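You operate a simulated robot arm through the tools that you are given. There is no shell and no other tool. Be economical: measure what you need, move in short steps, check, and stop when the job is done.

Carry out the task below with a simulated two-armed robot. There is one attempt and no reset: what you move stays moved.

Task
On the top of the green bench, fold the cloth in half and then in half again.

It is judged by the outcome, as a careful person would: the job done as asked, and still so three seconds after it is handed in. It fails if anything else is knocked over, pushed out of place, dropped, spilled or broken. Flat cloth is picked up by pressing the open fingertips on it (5 to 10 N) and closing them slowly along it; thin cloth reads only 2 to 8 mm in the jaws.

Robot
Two 7-joint arms with two-finger parallel grippers on one trunk, on a base that drives. Base frame: it is fixed to the floor where the robot stands at the start and does not move with it; the origin is under the middle of the robot, x ahead of it, y to its left, z up; the surface under the hand at the start is at about z = 0.85. Lengths are in m, angles in rad, forces in N, time in s.
The left shoulder is at the start at [0.07, 0.134, 1.151], the right one opposite. With the tool pointing down near the work surface each hand reaches from about 0.18 to 0.64 m from the robot's upright axis, wherever it stands, measured 20 degrees to its own side. Places, roughly: top of the green bench [0.7, 0.2, 0.8]. Payload 1.57 kg a hand.
The tool frame of a hand sits at the grasp point between the pads (the TCP): z along the fingers, y along the line on which they close. The tips reach 0.03 m beyond it. Largest opening 0.08 m; finger width 0.017, thickness 0.012; the body of the gripper, 0.04 by 0.082 m, starts 0.08 m behind the TCP.
Orientation is told as [roll, pitch, yaw] about the base's x, y, z axes, in that order, counted from this pose: with the fingers straight down and closing along the base's y, the tool's x points along the base's -x, its y along +y and its z along -z.

Tools
- The arms move only by the tool move_arm. It takes "left_deltas", "right_deltas" or both (then of equal length, played together; a hand with none holds still); each is a list of rows, each a list of 7 numbers: the shift along the tool's x, y, z in m, then the turn, a rotation vector about the tool's x, y, z in degrees, then the finger opening in m, from 0 to 0.08. In form: [[dx, dy, dz, ax, ay, az, fingers], ...]. A call has 1 to 8 rows; each row shifts and turns the commanded pose from where the row before left it, along the tool's axes as they then stand. Rows are played at 5 a second. More than 0.05 m and 0.15 rad between two rows, or a gripper value outside its range, and nothing of the call is played. Where a pose cannot be reached the arm comes as near as it can. A force on the tool above 40 N (or 10 N above the force at the start of the call, whichever is more), or a blocked arm, ends the call early, and 0.2 s more pass. The fingers move at their own pace (about 0.153 m/s each) and stop on an object; they squeeze with about 26 N. The grip force told is the motor's: it shows also when the fingers shut on nothing. Time passes only in rows, and 0.2 s behind the last, so rows that do not move let the fingers close. The reply holds the time, the measured pose of the TCP, the force on the tool along the base axes, the opening and the grip force, in the units named above and with some noise, with the torque about the TCP (base axes, N m) and any sound that the robot's microphone picked up.
- Cameras (640 x 400 px; columns grow to the right, rows downward): "scene" is now at [0.1312, 0.0134, 1.3671]; the picture's right is [0.17, -0.99, 0.00], its down [-0.68, -0.12, -0.73] and it looks along [0.72, 0.12, -0.69] (base axes); focal length 261 px, centre (320, 200). "left" rides on the left gripper at [0.072, 0.007, -0.122] in its tool frame; the picture's right is [-0.09, 1.00, 0.00], its down [-0.84, -0.08, -0.54] and it looks along [-0.54, -0.05, 0.84] (tool axes); focal length 238 px, centre (320, 200). "right" rides on the right gripper at [0.072, -0.007, -0.122] in its tool frame; the picture's right is [0.09, 1.00, 0.00], its down [-0.84, 0.08, -0.54] and it looks along [-0.54, 0.05, 0.84] (tool axes); focal length 238 px, centre (320, 200).
- snapshot(camera): a new picture of that camera. It takes no simulated time.
- slide_trunk(by): slides the trunk up (or, below 0, down) by that many m; the arms and the scene camera ride with it, the base frame stays. It gives what a move gives, with no picture.
- base_move(legs): drives the robot by 1 to 6 legs, each [ahead, left, turn to the left] in m, m and rad, along the robot's own axes; the way and the turn of a leg run together, so that a leg with both is an arc; at most 1.5 m and 3.142 rad a leg. The arms and the cameras ride along, it lands a little off, and it stops where it bumps. It gives what a move gives.
- head_to(pan, tilt): turns the head with the scene camera to pan (to the left, within 1.501 rad either way) and tilt (down, from -0.506 to 1.204), counted from straight ahead of the robot. It gives what a move gives.
- pixel_to_xyz(camera, pixels): for up to 12 pixels [column, row] of the newest picture of that camera ("zoom" is the newest enlarged one), the place [x, y, z] in the base frame of the surface seen there, good to about 0.002 m. It takes no simulated time.
- enlarge(camera, box): a new picture of the part [left, top, right, bottom] of that camera's present view, enlarged. It takes no simulated time.
- hand_in(): hands the job in; it is judged then, once.

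Work in short steps. Measure before you move; look again where a grasp or a placing could have gone wrong, and mend it. You have 80 turns and 78 pictures in all, those below and enlarged ones among them. Open the grippers and draw the arms clear of the work before you hand the job in, unless the task says otherwise; then end with one line.

The tools are called as name(argument=value, ...) on one line, values as JSON. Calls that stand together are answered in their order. move_arm: Moves the arms, as the interface text tells. Its arguments: {"type":"object","properties":{"left_deltas":{"type":"array"},"right_deltas":{"type":"array"}},"required":[]} The other tools are called the same way: slide_trunk (by) slides the trunk up or down; base_move (legs) drives the base; head_to (pan, tilt) turns the head that bears the scene camera; snapshot (camera) takes a picture; pixel_to_xyz (camera, pixels) gives the place of the surface under pixels of a picture; enlarge (camera, box) takes an enlarged picture of a part of a camera's view; hand_in () hands the job in.

At the start:

```text
time_s: 0.0
left_eef_pos: [0.4816, 0.2435, 1.0617]
left_tool_rot: [-0.001, 0.002, 0.0]
left_ft_force: [-0.1, 0.5, 0.4]
left_torque: [0.02, 0.0, 0.01]
left_gripper_width: 0.0799
left_grasp_force: 0.1
right_eef_pos: [0.4408, -0.0829, 1.0731]
right_tool_rot: [0.0, 0.0, 0.0]
right_ft_force: [0.1, 0.0, -0.8]
right_torque: [-0.01, 0.01, -0.04]
right_gripper_width: 0.08
right_grasp_force: 0.0
trunk travel left (down, up): [-0.725, 0.215]
robot x, y, heading: [-0.0007, -0.0018, 0.004]
head pan, tilt: [0.171, 0.757]
```

scene: 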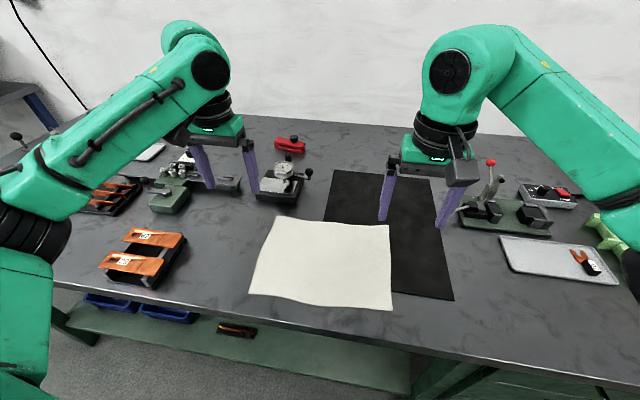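
right: 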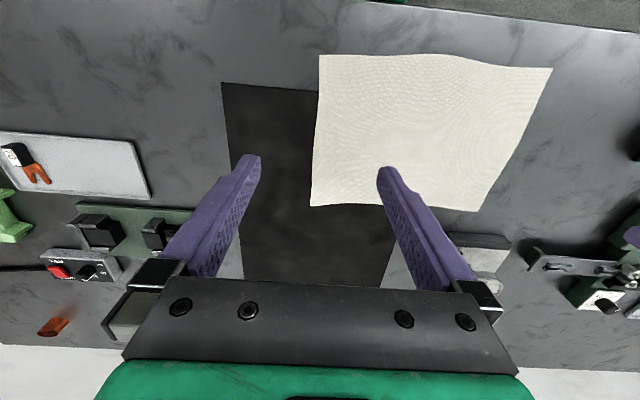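
left: 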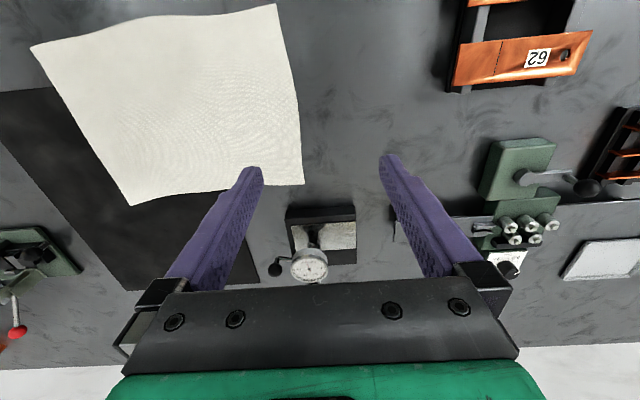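

The cloth lies at about (249-392, 217-310) in the scene picture. I measure its corners and edges.

pixel_to_xyz(camera="scene", pixels=[[275, 219], [386, 227], [390, 307], [252, 291], [330, 222], [389, 265], [320, 301], [263, 255], [320, 260], [430, 320], [240, 250], [380, 190]])

enlarge(camera="scene", box=[220, 190, 420, 320])

```text
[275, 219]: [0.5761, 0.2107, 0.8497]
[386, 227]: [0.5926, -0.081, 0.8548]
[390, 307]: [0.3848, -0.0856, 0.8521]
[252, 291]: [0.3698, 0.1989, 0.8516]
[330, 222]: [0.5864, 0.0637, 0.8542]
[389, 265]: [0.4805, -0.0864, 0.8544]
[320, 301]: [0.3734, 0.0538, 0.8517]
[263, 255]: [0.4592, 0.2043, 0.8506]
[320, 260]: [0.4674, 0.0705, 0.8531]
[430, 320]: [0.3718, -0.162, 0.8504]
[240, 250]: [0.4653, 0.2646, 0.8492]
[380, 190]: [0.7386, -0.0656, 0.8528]
```

```text
3.08 times, centred on (320, 255) of scene
```

zoom: 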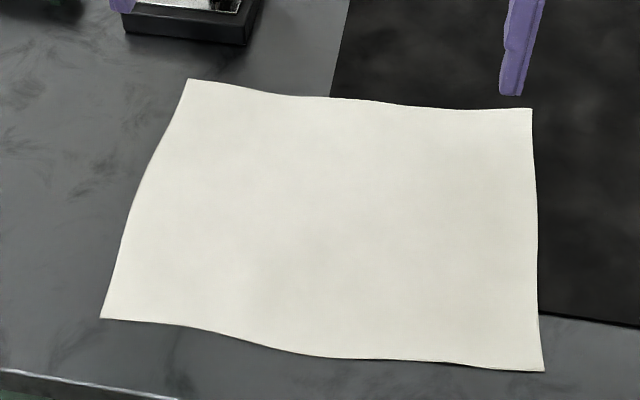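

Cloth is about 0.22 (x) by 0.29 (y). Plan: bring the far edge to the near edge with both hands, then fold in y. I check the clearance of the device near the far-left corner and the mat before descending.

pixel_to_xyz(camera="scene", pixels=[[280, 200], [300, 200], [258, 198], [281, 183], [282, 168], [310, 174], [297, 187], [450, 215], [480, 222], [328, 200], [450, 297], [300, 315]])

pixel_to_xyz(camera="left", pixels=[[300, 182], [132, 203], [40, 50], [275, 8], [308, 268], [320, 212], [275, 268]])

pixel_to_xyz(camera="right", pixels=[[314, 202], [470, 208], [322, 58], [545, 70]])

```text
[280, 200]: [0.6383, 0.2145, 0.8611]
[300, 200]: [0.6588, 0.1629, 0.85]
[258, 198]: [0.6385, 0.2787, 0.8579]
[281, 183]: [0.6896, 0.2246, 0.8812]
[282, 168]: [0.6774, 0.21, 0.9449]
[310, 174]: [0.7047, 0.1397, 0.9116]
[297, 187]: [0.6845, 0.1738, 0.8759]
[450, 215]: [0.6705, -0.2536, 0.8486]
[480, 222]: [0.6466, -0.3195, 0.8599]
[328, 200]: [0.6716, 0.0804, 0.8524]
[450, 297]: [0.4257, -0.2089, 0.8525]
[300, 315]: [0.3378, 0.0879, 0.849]
```

```text
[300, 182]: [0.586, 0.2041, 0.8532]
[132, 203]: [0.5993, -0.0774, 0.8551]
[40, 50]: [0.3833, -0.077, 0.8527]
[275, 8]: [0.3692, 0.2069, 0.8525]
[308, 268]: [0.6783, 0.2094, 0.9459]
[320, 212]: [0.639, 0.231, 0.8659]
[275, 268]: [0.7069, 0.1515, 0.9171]
```

```text
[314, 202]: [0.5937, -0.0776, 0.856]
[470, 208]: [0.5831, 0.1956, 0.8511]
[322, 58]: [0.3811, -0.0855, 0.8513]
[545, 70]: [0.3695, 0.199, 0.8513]
```

The device starts at x≈0.638, leaving clear room. I move both open hands above the far corners of the cloth at z≈0.92, fingers to 0.03.

move_arm(left_deltas=[[-0.0187, -0.0131, 0.0283, 0, 0, 0, 0.06], [-0.0187, -0.0131, 0.0283, 0, 0, 0, 0.03], [-0.0187, -0.0131, 0.0283, 0, 0, 0, 0.03], [-0.0187, -0.0131, 0.0283, 0, 0, 0, 0.03], [-0.0187, -0.0131, 0.0283, 0, 0, 0, 0.03], [0, 0, 0, 0, 0, 0, 0.03]], right_deltas=[[-0.0282, 0.006, 0.0306, 0, 0, 0, 0.06], [-0.0282, 0.006, 0.0306, 0, 0, 0, 0.03], [-0.0282, 0.006, 0.0306, 0, 0, 0, 0.03], [-0.0282, 0.006, 0.0306, 0, 0, 0, 0.03], [-0.0282, 0.006, 0.0306, 0, 0, 0, 0.03], [0, 0, 0, 0, 0, 0, 0.03]])

snapshot(camera="left")

snapshot(camera="right")

```text
time_s: 1.4
left_eef_pos: [0.573, 0.1787, 0.9219]
left_tool_rot: [0.0, 0.0, 0.001]
left_ft_force: [-0.8, 0.7, 0.3]
left_torque: [0.03, 0.02, 0.0]
left_gripper_width: 0.0303
left_grasp_force: 0.1
right_eef_pos: [0.5823, -0.0525, 0.9222]
right_tool_rot: [0.0, -0.001, 0.003]
right_ft_force: [-0.3, -0.1, 0.0]
right_torque: [0.0, -0.03, 0.0]
right_gripper_width: 0.0301
right_grasp_force: 0.1
trunk travel left (down, up): [-0.725, 0.215]
robot x, y, heading: [0.0002, 0.0008, -0.004]
head pan, tilt: [0.171, 0.757]
```

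```text
73 pictures are left
```

left: 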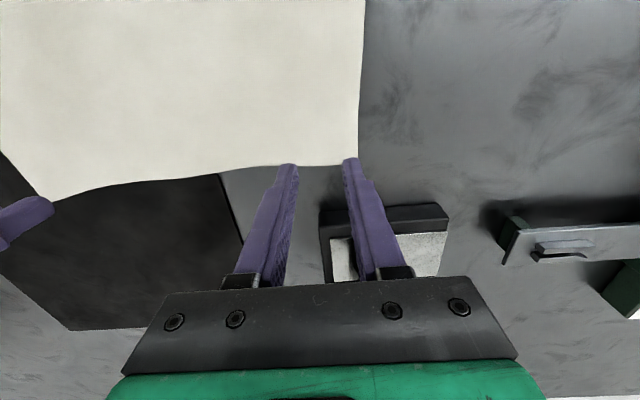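

```text
72 pictures are left
```

right: 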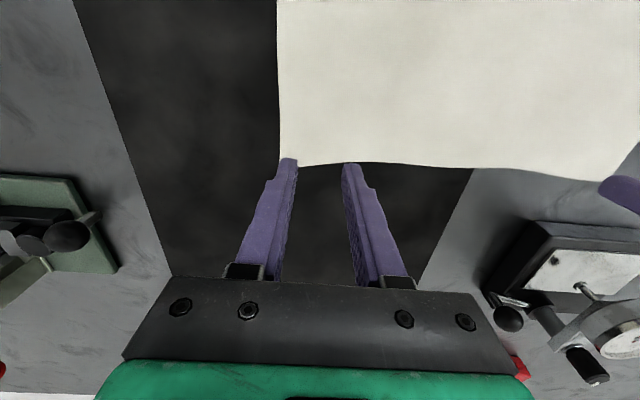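

The fingertips sit over the far edge in both wrist views; I measure the edge right beside them.

pixel_to_xyz(camera="left", pixels=[[356, 160], [320, 163], [270, 160], [361, 100]])

pixel_to_xyz(camera="right", pixels=[[284, 155], [320, 162], [370, 158], [281, 100]])

```text
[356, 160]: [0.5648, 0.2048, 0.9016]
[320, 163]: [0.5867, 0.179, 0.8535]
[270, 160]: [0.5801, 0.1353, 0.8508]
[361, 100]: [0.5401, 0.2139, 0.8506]
```

```text
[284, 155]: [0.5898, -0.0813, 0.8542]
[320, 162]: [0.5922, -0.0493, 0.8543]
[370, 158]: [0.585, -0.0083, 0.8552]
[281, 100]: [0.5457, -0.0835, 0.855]
```

Left is well placed; right needs 6 mm back from the edge. I descend to just above the cloth.

move_arm(left_deltas=[[0, 0, 0.018, 0, 0, 0, 0.03], [0, 0, 0.016, 0, 0, 0, 0.03], [0, 0, 0.002, 0, 0, 0, 0.03]], right_deltas=[[0.006, 0, 0.016, 0, 0, 0, 0.03], [0, 0, 0.016, 0, 0, 0, 0.03], [0, 0, 0.002, 0, 0, 0, 0.03]])

```text
time_s: 2.2
left_eef_pos: [0.5741, 0.1792, 0.8835]
left_tool_rot: [-0.001, 0.003, 0.003]
left_ft_force: [0.3, 0.3, -0.8]
left_torque: [0.0, 0.04, -0.01]
left_gripper_width: 0.03
left_grasp_force: 0.2
right_eef_pos: [0.5764, -0.0515, 0.886]
right_tool_rot: [0.0, 0.0, -0.001]
right_ft_force: [-0.6, 0.4, 0.1]
right_torque: [-0.01, 0.0, 0.04]
right_gripper_width: 0.03
right_grasp_force: 0.1
trunk travel left (down, up): [-0.725, 0.215]
robot x, y, heading: [-0.0035, 0.0006, -0.005]
head pan, tilt: [0.171, 0.757]
```

No contact yet. I press down a few mm more with both hands and read the force.

move_arm(left_deltas=[[0, 0, 0.002, 0, 0, 0, 0.03], [0, 0, 0.001, 0, 0, 0, 0.03]], right_deltas=[[0, 0, 0.002, 0, 0, 0, 0.03], [0, 0, 0.001, 0, 0, 0, 0.03]])

```text
time_s: 2.8
left_eef_pos: [0.5728, 0.1791, 0.8822]
left_tool_rot: [-0.002, 0.001, 0.0]
left_ft_force: [0.0, 0.6, -0.6]
left_torque: [-0.01, -0.01, -0.01]
left_gripper_width: 0.0297
left_grasp_force: 0.1
right_eef_pos: [0.5777, -0.0527, 0.8848]
right_tool_rot: [0.0, -0.003, 0.0]
right_ft_force: [1.1, -0.4, 5.5]
right_torque: [-0.09, -0.06, 0.01]
right_gripper_width: 0.03
right_grasp_force: 0.0
trunk travel left (down, up): [-0.725, 0.215]
robot x, y, heading: [-0.0035, 0.0025, 0.003]
head pan, tilt: [0.171, 0.757]
```

Right presses at 5.5 N; left not yet. I lower left more.

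move_arm(left_deltas=[[0, 0, 0.002, 0, 0, 0, 0.03], [0, 0, 0.001, 0, 0, 0, 0.03]], right_deltas=[[0, 0, 0.0003, 0, 0, 0, 0.03], [0, 0, 0, 0, 0, 0, 0.03]])

```text
time_s: 3.4
left_eef_pos: [0.5749, 0.1778, 0.8814]
left_tool_rot: [-0.002, -0.006, 0.001]
left_ft_force: [1.6, -0.2, 15.7]
left_torque: [0.15, -0.06, -0.01]
left_gripper_width: 0.03
left_grasp_force: 0.1
right_eef_pos: [0.5752, -0.0532, 0.8837]
right_tool_rot: [0.002, -0.002, 0.0]
right_ft_force: [3.4, 1.0, 3.7]
right_torque: [-0.03, -0.06, -0.01]
right_gripper_width: 0.0299
right_grasp_force: 0.1
trunk travel left (down, up): [-0.725, 0.215]
robot x, y, heading: [-0.0007, 0.0001, -0.005]
head pan, tilt: [0.171, 0.757]
```

Left is at 15.7 N, a bit much; I back it off 1 mm, press right slightly, then close slowly.

move_arm(left_deltas=[[0, 0, -0.001, 0, 0, 0, 0.03], [0, 0, 0, 0, 0, 0, 0.025], [0, 0, 0, 0, 0, 0, 0.02], [0, 0, 0, 0, 0, 0, 0.015], [0, 0, 0, 0, 0, 0, 0.01], [0, 0, 0, 0, 0, 0, 0.005], [0, 0, 0, 0, 0, 0, 0.0], [0, 0, 0, 0, 0, 0, 0.0]], right_deltas=[[0, 0, 0.0005, 0, 0, 0, 0.03], [0, 0, 0, 0, 0, 0, 0.025], [0, 0, 0, 0, 0, 0, 0.02], [0, 0, 0, 0, 0, 0, 0.015], [0, 0, 0, 0, 0, 0, 0.01], [0, 0, 0, 0, 0, 0, 0.005], [0, 0, 0, 0, 0, 0, 0.0], [0, 0, 0, 0, 0, 0, 0.0]])

snapshot(camera="left")

snapshot(camera="right")

```text
time_s: 5.2
left_eef_pos: [0.5723, 0.178, 0.882]
left_tool_rot: [-0.003, -0.002, 0.001]
left_ft_force: [-0.5, -5.9, 11.8]
left_torque: [-0.16, 0.01, 0.08]
left_gripper_width: 0.0023
left_grasp_force: 24.3
right_eef_pos: [0.5734, -0.0539, 0.8842]
right_tool_rot: [0.002, -0.003, 0.0]
right_ft_force: [-0.4, 6.0, 6.1]
right_torque: [0.16, 0.02, 0.0]
right_gripper_width: 0.0019
right_grasp_force: 23.6
trunk travel left (down, up): [-0.725, 0.215]
robot x, y, heading: [-0.0002, -0.0018, -0.002]
head pan, tilt: [0.171, 0.757]
```

```text
71 pictures are left
```

left: 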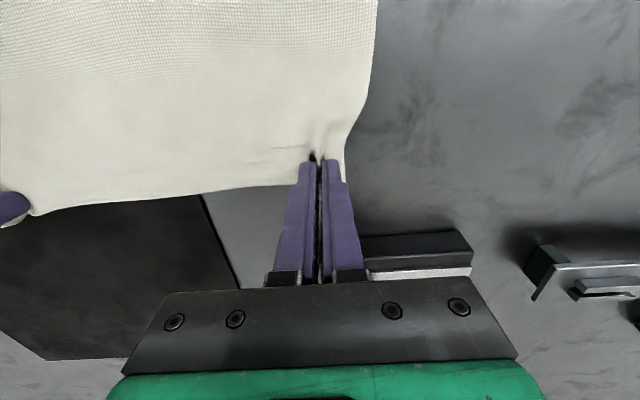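

```text
70 pictures are left
```

right: 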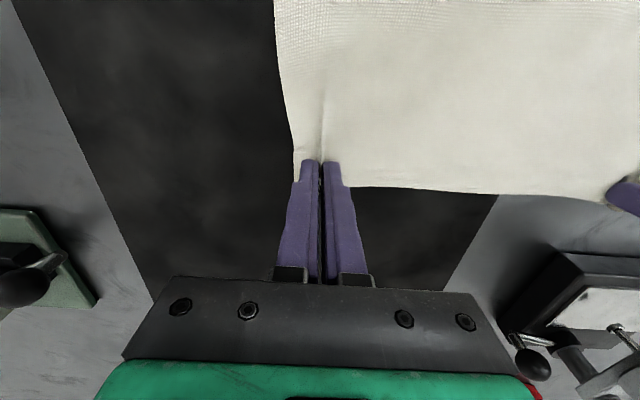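

Both hands gathered a pinch of cloth (2.3 and 1.9 mm). I lift 5 cm and verify before folding.

move_arm(left_deltas=[[0, 0, -0.012, 0, 0, 0, 0.0], [0.005, 0, -0.02, 0, 0, 0, 0.0], [0.005, 0, -0.02, 0, 0, 0, 0.0]], right_deltas=[[0, 0, -0.012, 0, 0, 0, 0.0], [0.005, 0, -0.02, 0, 0, 0, 0.0], [0.005, 0, -0.02, 0, 0, 0, 0.0]])

snapshot(camera="scene")

```text
time_s: 6.0
left_eef_pos: [0.5646, 0.1779, 0.9322]
left_tool_rot: [-0.002, 0.002, 0.0]
left_ft_force: [0.4, -7.1, 0.2]
left_torque: [-0.23, -0.01, 0.03]
left_gripper_width: 0.0022
left_grasp_force: 23.7
right_eef_pos: [0.5645, -0.0529, 0.9353]
right_tool_rot: [-0.001, -0.001, 0.0]
right_ft_force: [-0.9, 7.6, 0.6]
right_torque: [0.2, 0.0, -0.01]
right_gripper_width: 0.0022
right_grasp_force: 23.5
trunk travel left (down, up): [-0.725, 0.215]
robot x, y, heading: [0.0004, 0.0041, -0.0]
head pan, tilt: [0.171, 0.757]
```

```text
69 pictures are left
```

scene: 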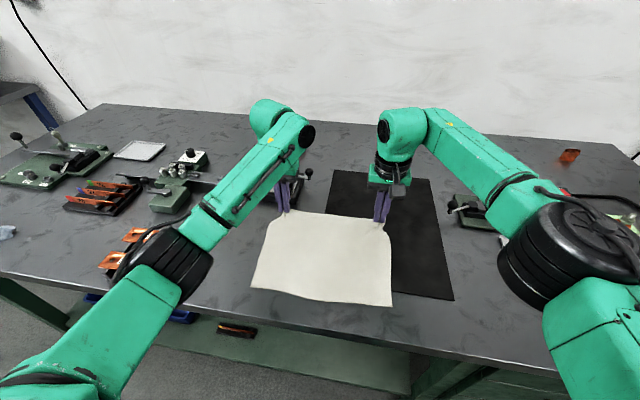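

Both corners are held and the cloth hangs taut. I sweep the edge up and toward the robot along an arc while tilting the fingers forward, first half slowly.

move_arm(left_deltas=[[0.0142, -0.003, -0.0109, 0, -4, 0, 0], [0.0142, 0, -0.0109, 0, -4, 0, 0], [0.018, 0, -0.0097, 0, -4, 0, 0], [0.018, 0, -0.0097, 0, -4, 0, 0], [0.0205, 0, -0.0068, 0, -4, 0, 0], [0.0205, 0, -0.0068, 0, -4, 0, 0]], right_deltas=[[0.0142, 0.003, -0.0109, 0, -4, 0, 0], [0.0142, 0, -0.0109, 0, -4, 0, 0], [0.018, 0, -0.0097, 0, -4, 0, 0], [0.018, 0, -0.0097, 0, -4, 0, 0], [0.0205, 0, -0.0068, 0, -4, 0, 0], [0.0205, 0, -0.0068, 0, -4, 0, 0]])

snapshot(camera="scene")

```text
time_s: 7.4
left_eef_pos: [0.4521, 0.1744, 0.9652]
left_tool_rot: [-0.002, -0.421, 0.003]
left_ft_force: [-0.6, -0.9, -0.2]
left_torque: [0.01, -0.03, 0.01]
left_gripper_width: 0.002
left_grasp_force: 24.0
right_eef_pos: [0.4536, -0.0492, 0.9695]
right_tool_rot: [0.0, -0.423, 0.001]
right_ft_force: [-0.7, 2.1, 0.6]
right_torque: [0.04, -0.05, 0.03]
right_gripper_width: 0.002
right_grasp_force: 23.6
trunk travel left (down, up): [-0.725, 0.215]
robot x, y, heading: [0.001, -0.0011, -0.001]
head pan, tilt: [0.171, 0.757]
```

```text
68 pictures are left
```

scene: 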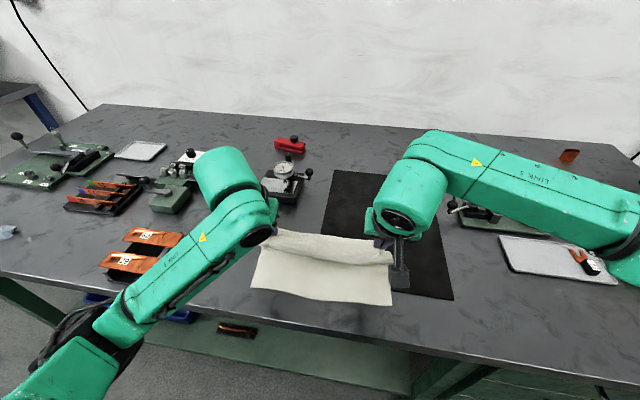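

The near edge still lies at (252,290)-(392,306) and the cloth is curling over. I continue the arc down to just above the near edge.

move_arm(left_deltas=[[0.0203, 0, -0.001, 0, -4, 0, 0], [0.0203, 0, -0.001, 0, -4, 0, 0], [0.0211, 0, 0.0028, 0, -4, 0, 0], [0.0211, 0, 0.0028, 0, -4, 0, 0], [0.0157, 0, 0.0031, 0, 0, 0, 0], [0.0157, 0, 0.0031, 0, 0, 0, 0]], right_deltas=[[0.0203, 0, -0.001, 0, -4, 0, 0], [0.0203, 0, -0.001, 0, -4, 0, 0], [0.0201, 0, 0.0034, 0, -4, 0, 0], [0.0201, 0, 0.0034, 0, -4, 0, 0], [0.0145, 0, 0.0042, 0, 0, 0, 0], [0.0145, 0, 0.0042, 0, 0, 0, 0]])

snapshot(camera="scene")

snapshot(camera="left")

```text
time_s: 8.5
left_eef_pos: [0.3961, 0.1949, 0.9228]
left_tool_rot: [0.273, -0.686, -0.247]
left_ft_force: [-1.2, -13.7, 0.8]
left_torque: [-0.43, 0.02, -0.27]
left_gripper_width: 0.002
left_grasp_force: 23.8
left hand out of reach, approached as far as the arm can: row 4, 5
right_eef_pos: [0.3875, -0.0443, 0.9244]
right_tool_rot: [0.012, -0.7, 0.005]
right_ft_force: [0.7, 14.1, 0.3]
right_torque: [0.4, -0.03, 0.23]
right_gripper_width: 0.0022
right_grasp_force: 23.6
trunk travel left (down, up): [-0.725, 0.215]
robot x, y, heading: [0.0008, -0.0005, -0.005]
head pan, tilt: [0.171, 0.757]
stopped in row 5 (left hand): the arm was blocked; the commanded pose is now the measured one
```

```text
67 pictures are left
```

scene: 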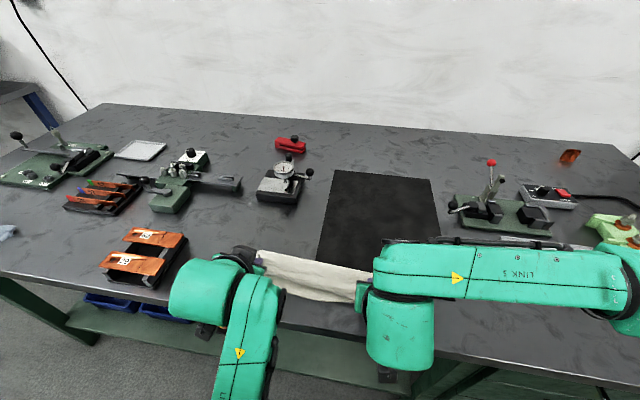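

```text
66 pictures are left
```

left: 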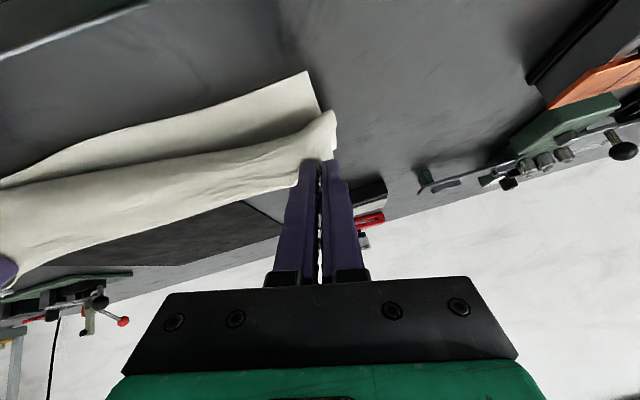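

The left arm ran out of reach and twisted (y 0.195, roll 0.27); the cloth grip is intact. I undo the twist and reduce the tilt of both hands to about 0.42.

move_arm(left_deltas=[[0, -0.007, 0, 2.7, 5.6, -3.3, 0], [0, -0.007, 0, 2.7, 5.6, -3.3, 0], [0, -0.007, 0, 2.7, 5.6, -3.3, 0]], right_deltas=[[0, 0, 0, 0, 5, 0, 0], [0, 0, 0, 0, 5, 0, 0], [0, 0, 0, 0, 5, 0, 0]])

```text
time_s: 9.4
left_eef_pos: [0.391, 0.2043, 0.9128]
left_tool_rot: [0.161, -0.398, -0.074]
left_ft_force: [-1.6, -19.2, 0.7]
left_torque: [-0.62, 0.02, -0.26]
left_gripper_width: 0.0021
left_grasp_force: 23.8
right_eef_pos: [0.3868, -0.0438, 0.9225]
right_tool_rot: [0.023, -0.438, 0.007]
right_ft_force: [0.1, 19.8, -1.0]
right_torque: [0.59, -0.02, 0.14]
right_gripper_width: 0.0012
right_grasp_force: 22.9
trunk travel left (down, up): [-0.725, 0.215]
robot x, y, heading: [-0.0002, 0.0005, 0.002]
head pan, tilt: [0.171, 0.757]
stopped in row 3 (left hand): the arm was blocked; the commanded pose is now the measured one
```

Tension rose to 19 N since the left hand could not come inward. I relax it at once by moving the right hand 2 cm to the left, and look at the left arm.

move_arm(right_deltas=[[0, 0.01, 0, 0, 0, 0, 0], [0, 0.01, 0, 0, 0, 0, 0]])

snapshot(camera="right")

snapshot(camera="scene")

```text
time_s: 10.0
left_eef_pos: [0.3904, 0.208, 0.9129]
left_tool_rot: [0.166, -0.396, -0.067]
left_ft_force: [-0.1, -1.4, 0.2]
left_torque: [-0.07, 0.01, -0.01]
left_gripper_width: 0.0023
left_grasp_force: 23.4
right_eef_pos: [0.3862, -0.0256, 0.9224]
right_tool_rot: [0.01, -0.438, 0.004]
right_ft_force: [-0.5, 2.1, 0.2]
right_torque: [0.06, -0.03, 0.03]
right_gripper_width: 0.0017
right_grasp_force: 23.5
trunk travel left (down, up): [-0.725, 0.215]
robot x, y, heading: [-0.0004, -0.0033, 0.0]
head pan, tilt: [0.171, 0.757]
```

```text
65 pictures are left
```

right: 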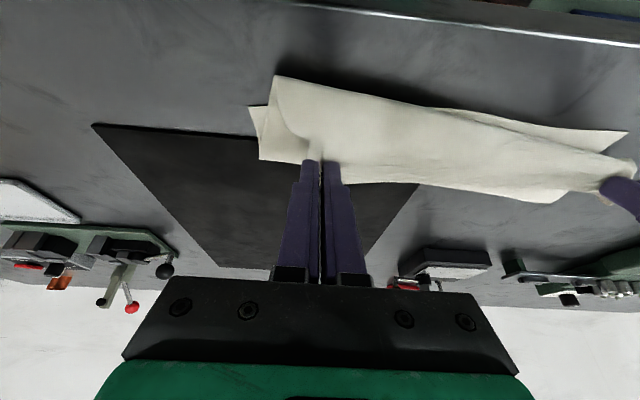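

```text
64 pictures are left
```

scene: 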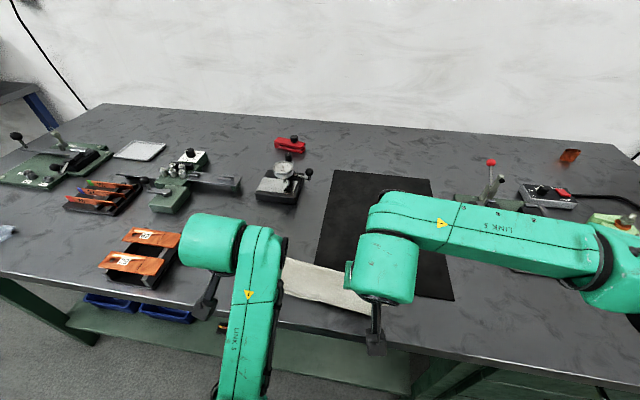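

The top layer is shifted left by 2-3 cm. Tension is gone, so I straighten the left wrist more toward vertical and then bring it inward, with the right hand going back right alongside.

move_arm(left_deltas=[[0, 0, -0.003, 2.8, 3.9, -0.9, 0], [0, 0, -0.003, 2.8, 3.9, -0.9, 0], [0, 0, -0.002, 2.8, 3.9, -0.9, 0], [0, 0, 0, 0, 0, 0, 0]])

```text
time_s: 10.4
left_eef_pos: [0.3891, 0.2407, 0.9129]
left_tool_rot: [0.269, -0.317, -0.118]
left_ft_force: [-0.4, -36.8, 2.9]
left_torque: [-1.22, -0.01, -0.3]
left_gripper_width: 0.0025
left_grasp_force: 24.7
left hand out of reach, approached as far as the arm can: row 2
right_eef_pos: [0.3837, -0.0126, 0.9271]
right_tool_rot: [0.053, -0.441, 0.016]
right_ft_force: [1.2, 35.6, -1.9]
right_torque: [1.06, -0.02, 0.24]
right_gripper_width: 0.0017
right_grasp_force: 23.4
trunk travel left (down, up): [-0.725, 0.215]
robot x, y, heading: [-0.0012, -0.0, 0.003]
head pan, tilt: [0.171, 0.757]
stopped in row 2 (right hand): the force on the tool passed its limit at 55 N (the readings are from after the stop); the commanded pose is now the measured one
```

The left arm is jammed near its inner limit and keeps drifting outward, stretching the cloth. I release the left corner here (only ~3 cm above its landing place) rather than tear at it.

move_arm(left_deltas=[[0, 0, 0, 0, 0, 0, 0.03], [0, 0, 0, 0, 0, 0, 0.05], [0, 0, 0, 0, 0, 0, 0.05]])

snapshot(camera="left")

snapshot(camera="right")

```text
time_s: 11.2
left_eef_pos: [0.3862, 0.2418, 0.9141]
left_tool_rot: [0.275, -0.315, -0.111]
left_ft_force: [0.0, -3.0, 1.3]
left_torque: [-0.1, 0.02, -0.02]
left_gripper_width: 0.0524
left_grasp_force: 1.6
right_eef_pos: [0.3847, -0.0186, 0.9261]
right_tool_rot: [0.039, -0.44, 0.011]
right_ft_force: [-0.1, 3.5, -0.1]
right_torque: [0.08, -0.01, 0.02]
right_gripper_width: 0.0017
right_grasp_force: 23.1
trunk travel left (down, up): [-0.725, 0.215]
robot x, y, heading: [-0.0009, -0.0032, 0.004]
head pan, tilt: [0.171, 0.757]
```

```text
63 pictures are left
```

left: 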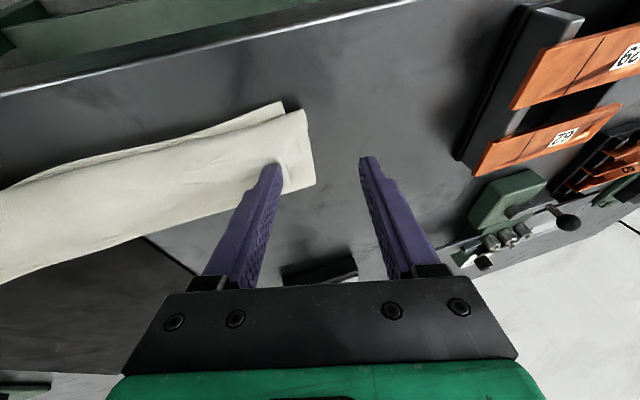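

```text
62 pictures are left
```

right: 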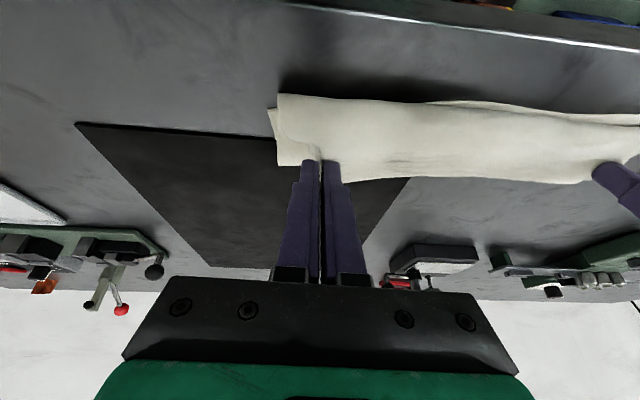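

The left corner fell near its place. I lift the left hand clear and view the scene.

move_arm(left_deltas=[[0, 0.0, -0.03, 0, 0, 0, 0.06], [0, 0.005, -0.04, 0, 0, 0, 0.06], [-0.02, 0.01, -0.04, 0, 0, 0, 0.06], [-0.04, 0.0, -0.02, 0, 0, 0, 0.06], [-0.04, 0.0, -0.02, 0, 0, 0, 0.06]])

snapshot(camera="scene")

snapshot(camera="left")

```text
time_s: 11.7
left_eef_pos: [0.3764, 0.2755, 0.9424]
left_tool_rot: [0.458, -0.275, -0.169]
left_ft_force: [1.1, -29.2, 0.2]
left_torque: [-1.54, -0.06, 0.01]
left_gripper_width: 0.08
left_grasp_force: 11.4
left hand out of reach, approached as far as the arm can: row 2
right_eef_pos: [0.3815, -0.0073, 0.9286]
right_tool_rot: [0.07, -0.446, 0.02]
right_ft_force: [-1.8, 28.8, -1.2]
right_torque: [0.85, 0.04, 0.21]
right_gripper_width: 0.0014
right_grasp_force: 23.3
trunk travel left (down, up): [-0.725, 0.215]
robot x, y, heading: [-0.0016, -0.001, -0.001]
head pan, tilt: [0.171, 0.757]
stopped in row 2 (right hand): the force on the tool passed its limit at 46 N (the readings are from after the stop); the commanded pose is now the measured one
```

```text
61 pictures are left
```

scene: 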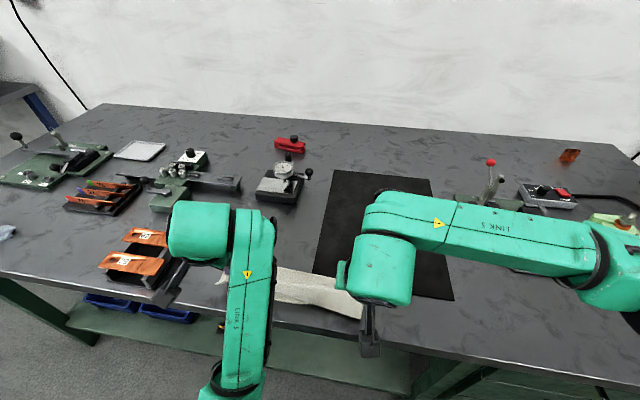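

```text
60 pictures are left
```

left: 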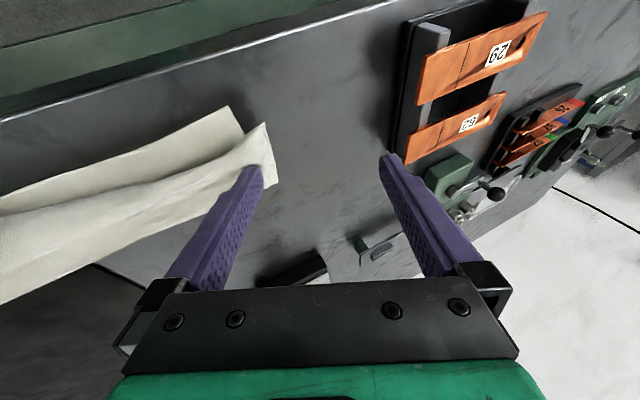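

The cloth still pulls the opened left hand, so it is hooked on the inner finger. I zoom in to see how.

enlarge(camera="left", box=[180, 80, 340, 230])

enlarge(camera="right", box=[240, 60, 640, 310])

```text
2.67 times, centred on (260, 155) of left
```

zoom: 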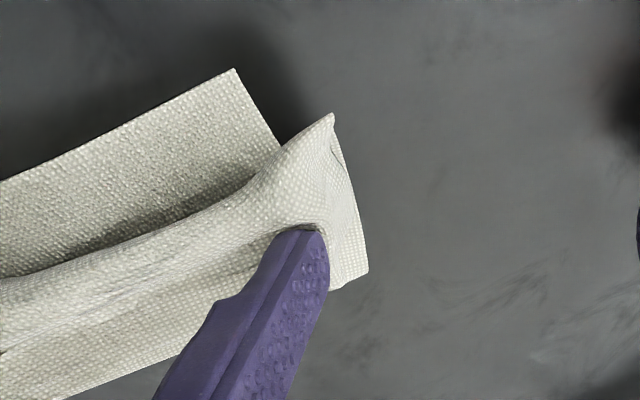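

```text
1.60 times, centred on (440, 185) of right
```

zoom: 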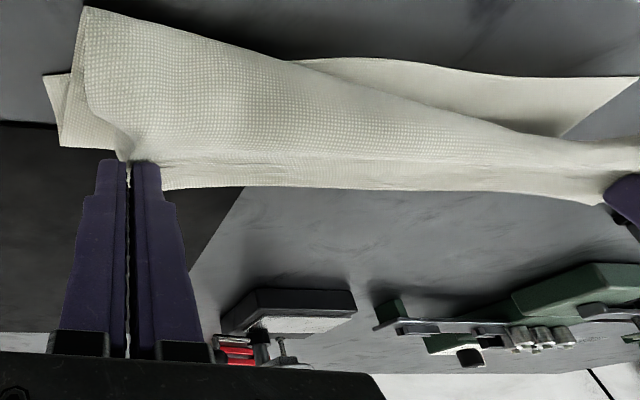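

The inner fingertip sits in a pocket of the corner. I give slack with the right hand (3 cm left), then pull the left finger out backward along its own axis.

move_arm(right_deltas=[[0, 0.015, 0, 0, 0, 0, 0], [0, 0.015, 0, 0, 0, 0, 0], [0, 0.008, 0, 0, 0, 0, 0]])

enlarge(camera="left", box=[140, 60, 340, 230])

```text
time_s: 12.5
left_eef_pos: [0.3753, 0.2777, 0.9428]
left_tool_rot: [0.466, -0.274, -0.16]
left_ft_force: [-0.5, -0.4, 0.0]
left_torque: [-0.05, 0.02, 0.01]
left_gripper_width: 0.0605
left_grasp_force: 0.3
right_eef_pos: [0.3822, 0.0258, 0.9292]
right_tool_rot: [0.058, -0.445, 0.015]
right_ft_force: [-0.2, 0.3, 0.3]
right_torque: [-0.01, 0.01, 0.04]
right_gripper_width: 0.0013
right_grasp_force: 23.6
trunk travel left (down, up): [-0.725, 0.215]
robot x, y, heading: [-0.0005, 0.0001, -0.003]
head pan, tilt: [0.171, 0.757]
```

```text
2.35 times, centred on (240, 145) of left
```

zoom: 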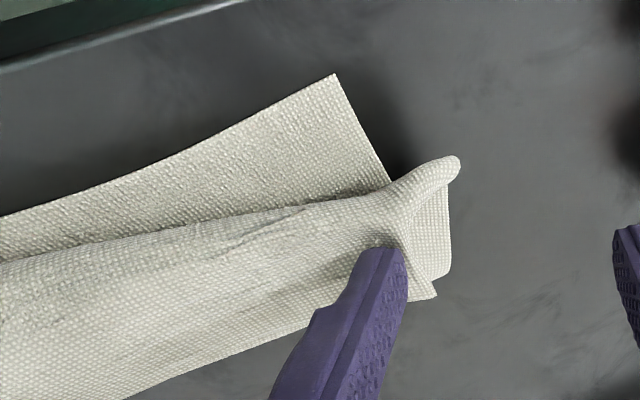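

Tension is gone. I withdraw the left finger along its axis in small steps.

move_arm(left_deltas=[[0, -0.004, -0.015, 0, 0, 0, 0.06], [0, -0.004, -0.015, 0, 0, 0, 0.06], [0, -0.004, -0.015, 0, 0, 0, 0.06]])

snapshot(camera="left")

```text
time_s: 13.1
left_eef_pos: [0.3638, 0.2927, 0.9737]
left_tool_rot: [0.638, -0.226, -0.191]
left_ft_force: [2.1, -15.1, -0.5]
left_torque: [-0.83, -0.05, 0.01]
left_gripper_width: 0.0724
left_grasp_force: 7.3
left hand out of reach, approached as far as the arm can: row 3
right_eef_pos: [0.3813, 0.0307, 0.9307]
right_tool_rot: [0.076, -0.444, 0.021]
right_ft_force: [-2.6, 16.3, 1.7]
right_torque: [0.46, 0.02, 0.13]
right_gripper_width: 0.0016
right_grasp_force: 23.5
trunk travel left (down, up): [-0.725, 0.215]
robot x, y, heading: [-0.0014, 0.0012, -0.003]
head pan, tilt: [0.171, 0.757]
stopped in row 3 (left hand): the arm was blocked; the commanded pose is now the measured one
```

```text
56 pictures are left
```

left: 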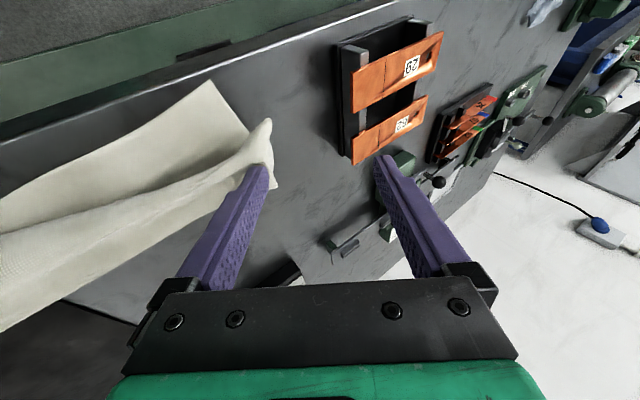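

The hand jams because the left wrist is too close to the trunk. I move both hands forward together (partly unwinding the arc), then straighten the left wrist, so that it can be handled again.

move_arm(left_deltas=[[-0.0206, -0.0022, 0.0011, 0, 0, 0, 0.06], [-0.0206, -0.0022, 0.0011, 0, 0, 0, 0.06], [-0.0206, -0.0022, 0.0011, 5.9, 2.7, -1.1, 0.06], [-0.0206, -0.0022, 0.0011, 5.9, 2.7, -1.1, 0.06], [0, 0, 0, 5.9, 2.7, -1.1, 0.06], [0, 0, 0, 5.9, 2.7, -1.1, 0.06], [0, 0, 0, 5.9, 2.7, -1.1, 0.06], [0, 0, 0, 5.9, 2.7, -1.1, 0.06]], right_deltas=[[-0.018, 0.005, 0.0086, 0, 0, 0, 0], [-0.018, 0.005, 0.0086, 0, 0, 0, 0], [-0.018, 0, 0.0086, 0, 0, 0, 0], [-0.018, 0, 0.0086, 0, 0, 0, 0], [0, 0, 0, 0, 0, 0, 0], [0, 0, 0, 0, 0, 0, 0], [0, 0, 0, 0, 0, 0, 0], [0, 0, 0, 0, 0, 0, 0]])

snapshot(camera="left")

snapshot(camera="scene")

```text
time_s: 14.9
left_eef_pos: [0.4759, 0.3059, 0.9533]
left_tool_rot: [-0.01, 0.004, 0.001]
left_ft_force: [-0.7, -0.5, 0.0]
left_torque: [-0.04, 0.0, -0.01]
left_gripper_width: 0.0599
left_grasp_force: 0.0
left hand out of reach, approached as far as the arm can: row 4, 5, 6, 7
right_eef_pos: [0.4604, 0.041, 0.9288]
right_tool_rot: [0.066, -0.443, 0.019]
right_ft_force: [-0.8, 0.9, -1.3]
right_torque: [-0.05, 0.0, 0.02]
right_gripper_width: 0.0016
right_grasp_force: 23.7
trunk travel left (down, up): [-0.725, 0.215]
robot x, y, heading: [0.0006, -0.0034, 0.001]
head pan, tilt: [0.171, 0.757]
```

```text
55 pictures are left
```

left: 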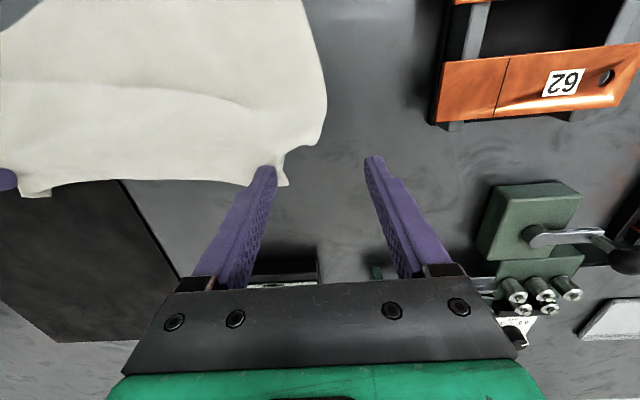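

```text
54 pictures are left
```

scene: 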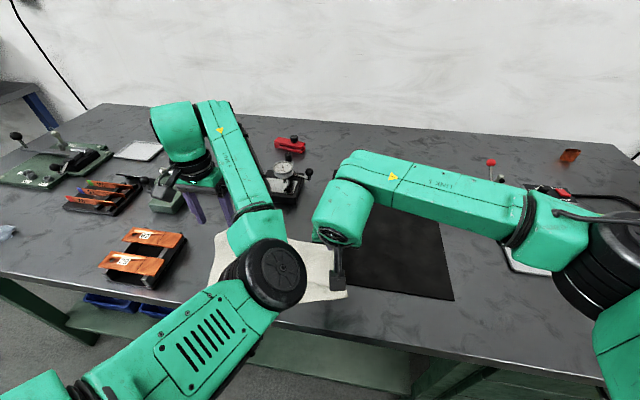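

The left hand is straight again and slack. I lift it straight up to see whether the cloth still clings to the inner fingertip at (265,175).

move_arm(left_deltas=[[0, -0.006, 0, 0, 0, 0, 0.06], [0, -0.006, -0.015, 0, 0, 0, 0.06], [0, 0, -0.02, 0, 0, 0, 0.06], [0, 0, -0.02, 0, 0, 0, 0.06]])

snapshot(camera="left")

```text
time_s: 15.9
left_eef_pos: [0.4887, 0.3074, 1.0048]
left_tool_rot: [-0.008, 0.003, 0.004]
left_ft_force: [-0.4, -4.5, -1.0]
left_torque: [-0.04, -0.02, 0.01]
left_gripper_width: 0.0632
left_grasp_force: 2.2
left hand out of reach, approached as far as the arm can: row 1, 2, 3
right_eef_pos: [0.4613, 0.0422, 0.93]
right_tool_rot: [0.07, -0.444, 0.02]
right_ft_force: [-0.2, 4.2, 1.2]
right_torque: [0.14, -0.03, -0.02]
right_gripper_width: 0.0014
right_grasp_force: 23.0
trunk travel left (down, up): [-0.725, 0.215]
robot x, y, heading: [-0.002, -0.0015, -0.006]
head pan, tilt: [0.171, 0.757]
```

```text
53 pictures are left
```

left: 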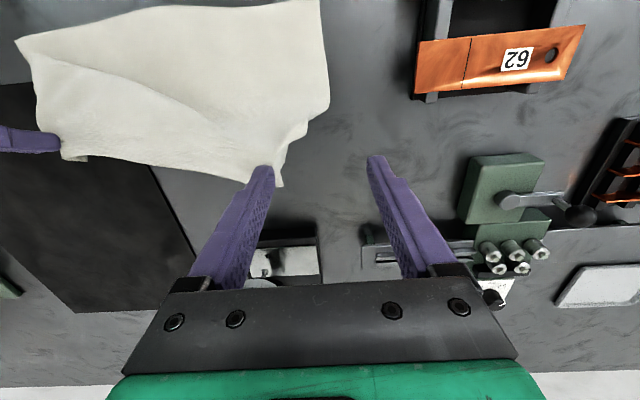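

The corner still hangs on the fingertip. I zoom in on it.

enlarge(camera="left", box=[220, 130, 320, 210])

pixel_to_xyz(camera="left", pixels=[[20, 42], [318, 4], [328, 105], [280, 182], [70, 152], [135, 75], [262, 170]])

```text
5.00 times, centred on (270, 170) of left
```

zoom: 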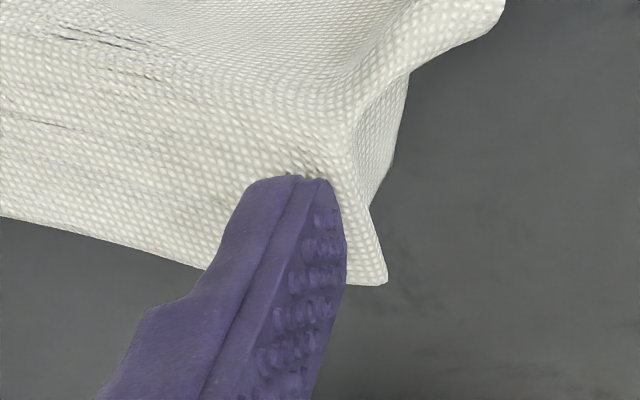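

```text
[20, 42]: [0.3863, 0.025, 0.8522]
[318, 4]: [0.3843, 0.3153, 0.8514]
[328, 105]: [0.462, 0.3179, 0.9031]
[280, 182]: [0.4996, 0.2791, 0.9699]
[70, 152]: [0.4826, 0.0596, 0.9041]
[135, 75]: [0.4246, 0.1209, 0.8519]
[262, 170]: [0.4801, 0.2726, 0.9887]
```

The cloth clings on the very tip of the inner finger. I give slack by lowering and open the jaws fully to 0.08, then lift.

move_arm(left_deltas=[[0, 0, 0.03, 0, 0, 0, 0.08], [0, 0, 0.01, 0, 0, 0, 0.08], [0, 0, 0, 0, 0, 0, 0.08], [0, 0, -0.02, 0, 0, 0, 0.08], [0, 0, -0.02, 0, 0, 0, 0.08]])

snapshot(camera="left")

```text
time_s: 17.1
left_eef_pos: [0.4881, 0.3084, 1.0042]
left_tool_rot: [-0.007, 0.003, 0.005]
left_ft_force: [0.0, 0.0, 0.1]
left_torque: [0.0, -0.01, 0.01]
left_gripper_width: 0.0799
left_grasp_force: 0.0
left hand out of reach, approached as far as the arm can: row 5
right_eef_pos: [0.4602, 0.0409, 0.9309]
right_tool_rot: [0.068, -0.444, 0.019]
right_ft_force: [-0.3, 1.2, 0.9]
right_torque: [0.03, -0.02, 0.01]
right_gripper_width: 0.0015
right_grasp_force: 23.3
trunk travel left (down, up): [-0.725, 0.215]
robot x, y, heading: [-0.0035, -0.0026, 0.003]
head pan, tilt: [0.171, 0.757]
```

```text
51 pictures are left
```

left: 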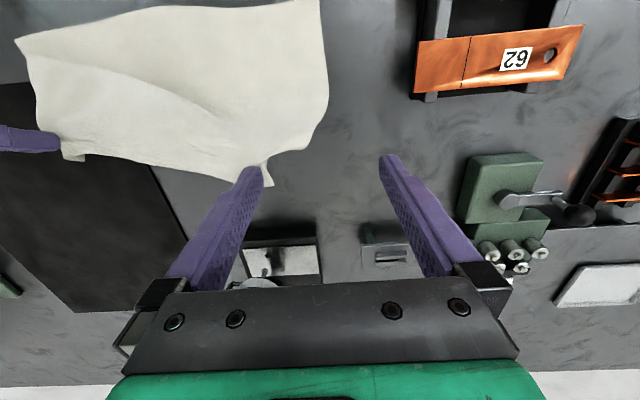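

Still attached, most likely because it was opened under sideways tension. I lower for slack, close on the cloth again, reopen a little without tension, and lift.

move_arm(left_deltas=[[0, 0, 0.035, 0, 0, 0, 0.04], [0, 0, 0.005, 0, 0, 0, 0.0], [0, 0, 0, 0, 0, 0, 0.0], [0, 0, 0, 0, 0, 0, 0.0], [0, 0, 0, 0, 0, 0, 0.015], [0, 0, 0, 0, 0, 0, 0.03], [0, 0, -0.02, 0, 0, 0, 0.03], [0, 0, -0.025, 0, 0, 0, 0.03]])

snapshot(camera="left")

```text
time_s: 18.9
left_eef_pos: [0.4874, 0.3086, 1.0102]
left_tool_rot: [-0.008, 0.005, 0.006]
left_ft_force: [0.2, -0.1, 0.6]
left_torque: [-0.04, 0.0, 0.0]
left_gripper_width: 0.0302
left_grasp_force: 0.1
right_eef_pos: [0.4593, 0.0417, 0.9309]
right_tool_rot: [0.068, -0.442, 0.019]
right_ft_force: [0.2, -0.5, -0.8]
right_torque: [0.02, 0.0, 0.0]
right_gripper_width: 0.0017
right_grasp_force: 22.9
trunk travel left (down, up): [-0.725, 0.215]
robot x, y, heading: [0.0001, 0.0029, -0.002]
head pan, tilt: [0.171, 0.757]
```

```text
50 pictures are left
```

left: 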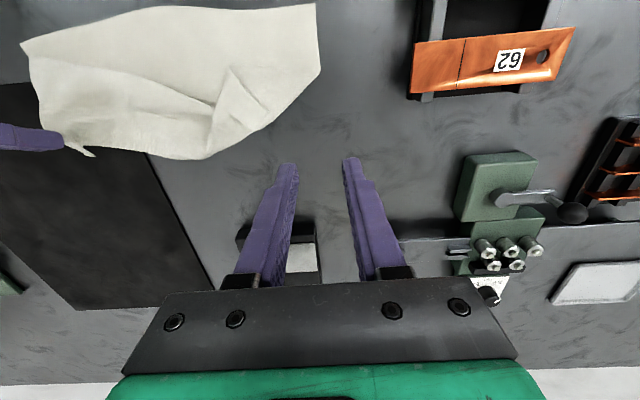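

The left hand is free at last. The cloth has shifted left (near edge y 0.025–0.315, x 0.385) but lies parallel. I unfold: carry the right corner forward to its flat place, straightening the hand.

move_arm(left_deltas=[[0, 0, -0.02, 0, 0, 0, 0.03], [0, 0, -0.02, 0, 0, 0, 0.03], [0, 0.01, 0, 0, 0, 0, 0.03], [0, 0.01, 0, 0, 0, 0, 0.03], [0, 0, 0, 0, 0, 0, 0.03], [0, 0, 0, 0, 0, 0, 0.03], [0, 0, 0, 0, 0, 0, 0.03]], right_deltas=[[-0.0165, 0.0017, 0.0125, 0.6, 4.2, 0, 0], [-0.0176, 0.0017, 0.0122, 0.6, 4.2, 0, 0], [-0.0186, 0.0017, 0.0119, 0.6, 4.2, 0, 0], [-0.0195, 0.0017, 0.0115, 0.6, 4.2, 0, 0], [-0.0203, 0.0017, 0.01, 0.6, 4.2, 0, 0], [-0.0209, 0.0017, 0.0086, 0.6, 4.2, 0, 0], [0, 0, 0, 0, 0, 0, 0]])

snapshot(camera="scene")

snapshot(camera="left")

```text
time_s: 20.5
left_eef_pos: [0.4897, 0.3296, 1.0506]
left_tool_rot: [-0.009, 0.003, 0.006]
left_ft_force: [-0.2, -0.1, 0.2]
left_torque: [0.01, 0.02, 0.01]
left_gripper_width: 0.0298
left_grasp_force: 0.0
right_eef_pos: [0.5406, 0.0471, 0.8948]
right_tool_rot: [0.007, -0.04, 0.033]
right_ft_force: [0.5, 0.4, -0.5]
right_torque: [-0.01, -0.02, -0.01]
right_gripper_width: 0.0015
right_grasp_force: 23.5
right hand out of reach, approached as far as the arm can: row 5, 6
trunk travel left (down, up): [-0.725, 0.215]
robot x, y, heading: [0.0009, -0.0048, -0.004]
head pan, tilt: [0.171, 0.757]
```

```text
49 pictures are left
```

scene: 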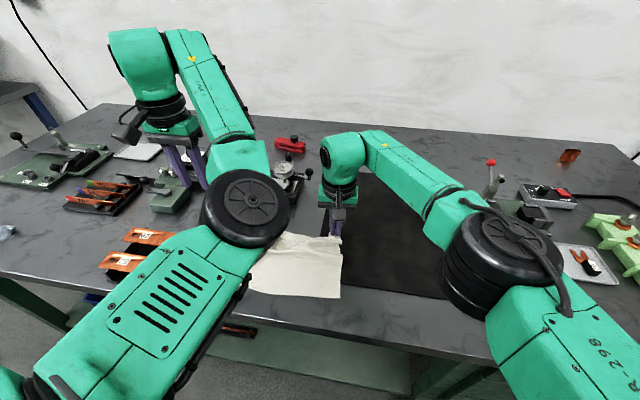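

```text
48 pictures are left
```

left: 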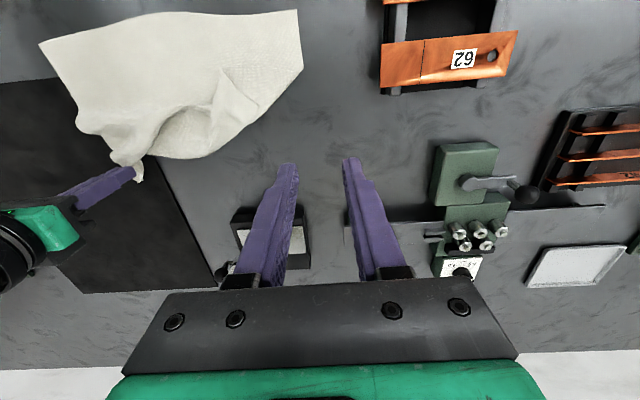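

The right corner is mostly unfolded at x≈0.54 with no tension. I lower it a bit, open gently, and lift off.

move_arm(right_deltas=[[0, 0, 0.007, 0, 0, 0, 0], [0, 0, 0, 0, 0, 0, 0.015], [0, 0, 0, 0, 0, 0, 0.03], [0, 0, 0, 0, 0, 0, 0.03], [0, 0, -0.02, 0, 0, 0, 0.03], [0, -0.01, -0.03, 0, 0, 0, 0.03], [0, -0.02, -0.03, 0, 0, 0, 0.03], [0, -0.03, -0.03, 0, 0, 0, 0.03]])

snapshot(camera="right")

snapshot(camera="left")

```text
time_s: 22.3
left_eef_pos: [0.4897, 0.327, 1.0489]
left_tool_rot: [-0.007, 0.003, 0.005]
left_ft_force: [-0.7, -0.9, 0.5]
left_torque: [-0.03, 0.01, 0.02]
left_gripper_width: 0.03
left_grasp_force: 0.0
right_eef_pos: [0.543, -0.0153, 0.9988]
right_tool_rot: [0.003, -0.004, 0.034]
right_ft_force: [-0.4, -0.7, 0.4]
right_torque: [0.03, -0.01, 0.03]
right_gripper_width: 0.0301
right_grasp_force: 0.0
trunk travel left (down, up): [-0.725, 0.215]
robot x, y, heading: [-0.001, -0.0025, 0.003]
head pan, tilt: [0.171, 0.757]
```

```text
47 pictures are left
```

right: 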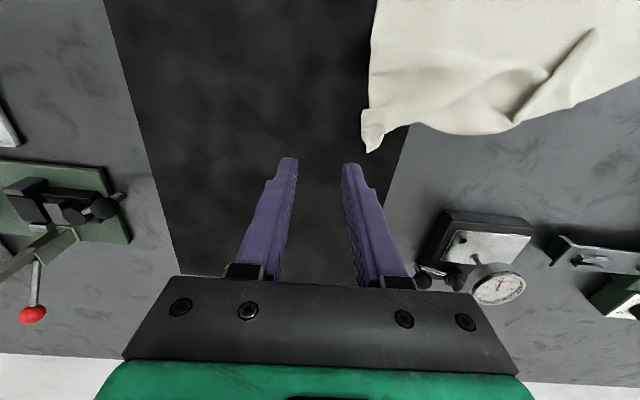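

```text
46 pictures are left
```

left: 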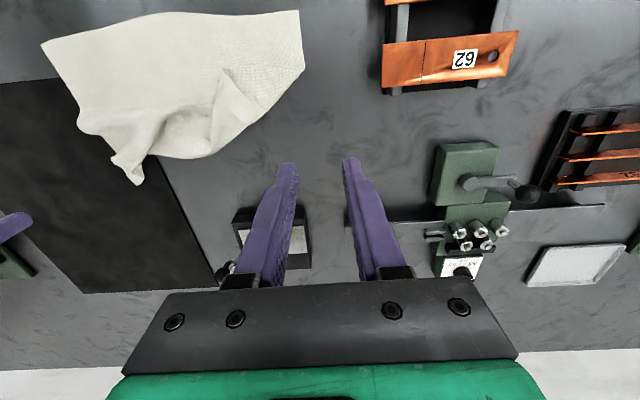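

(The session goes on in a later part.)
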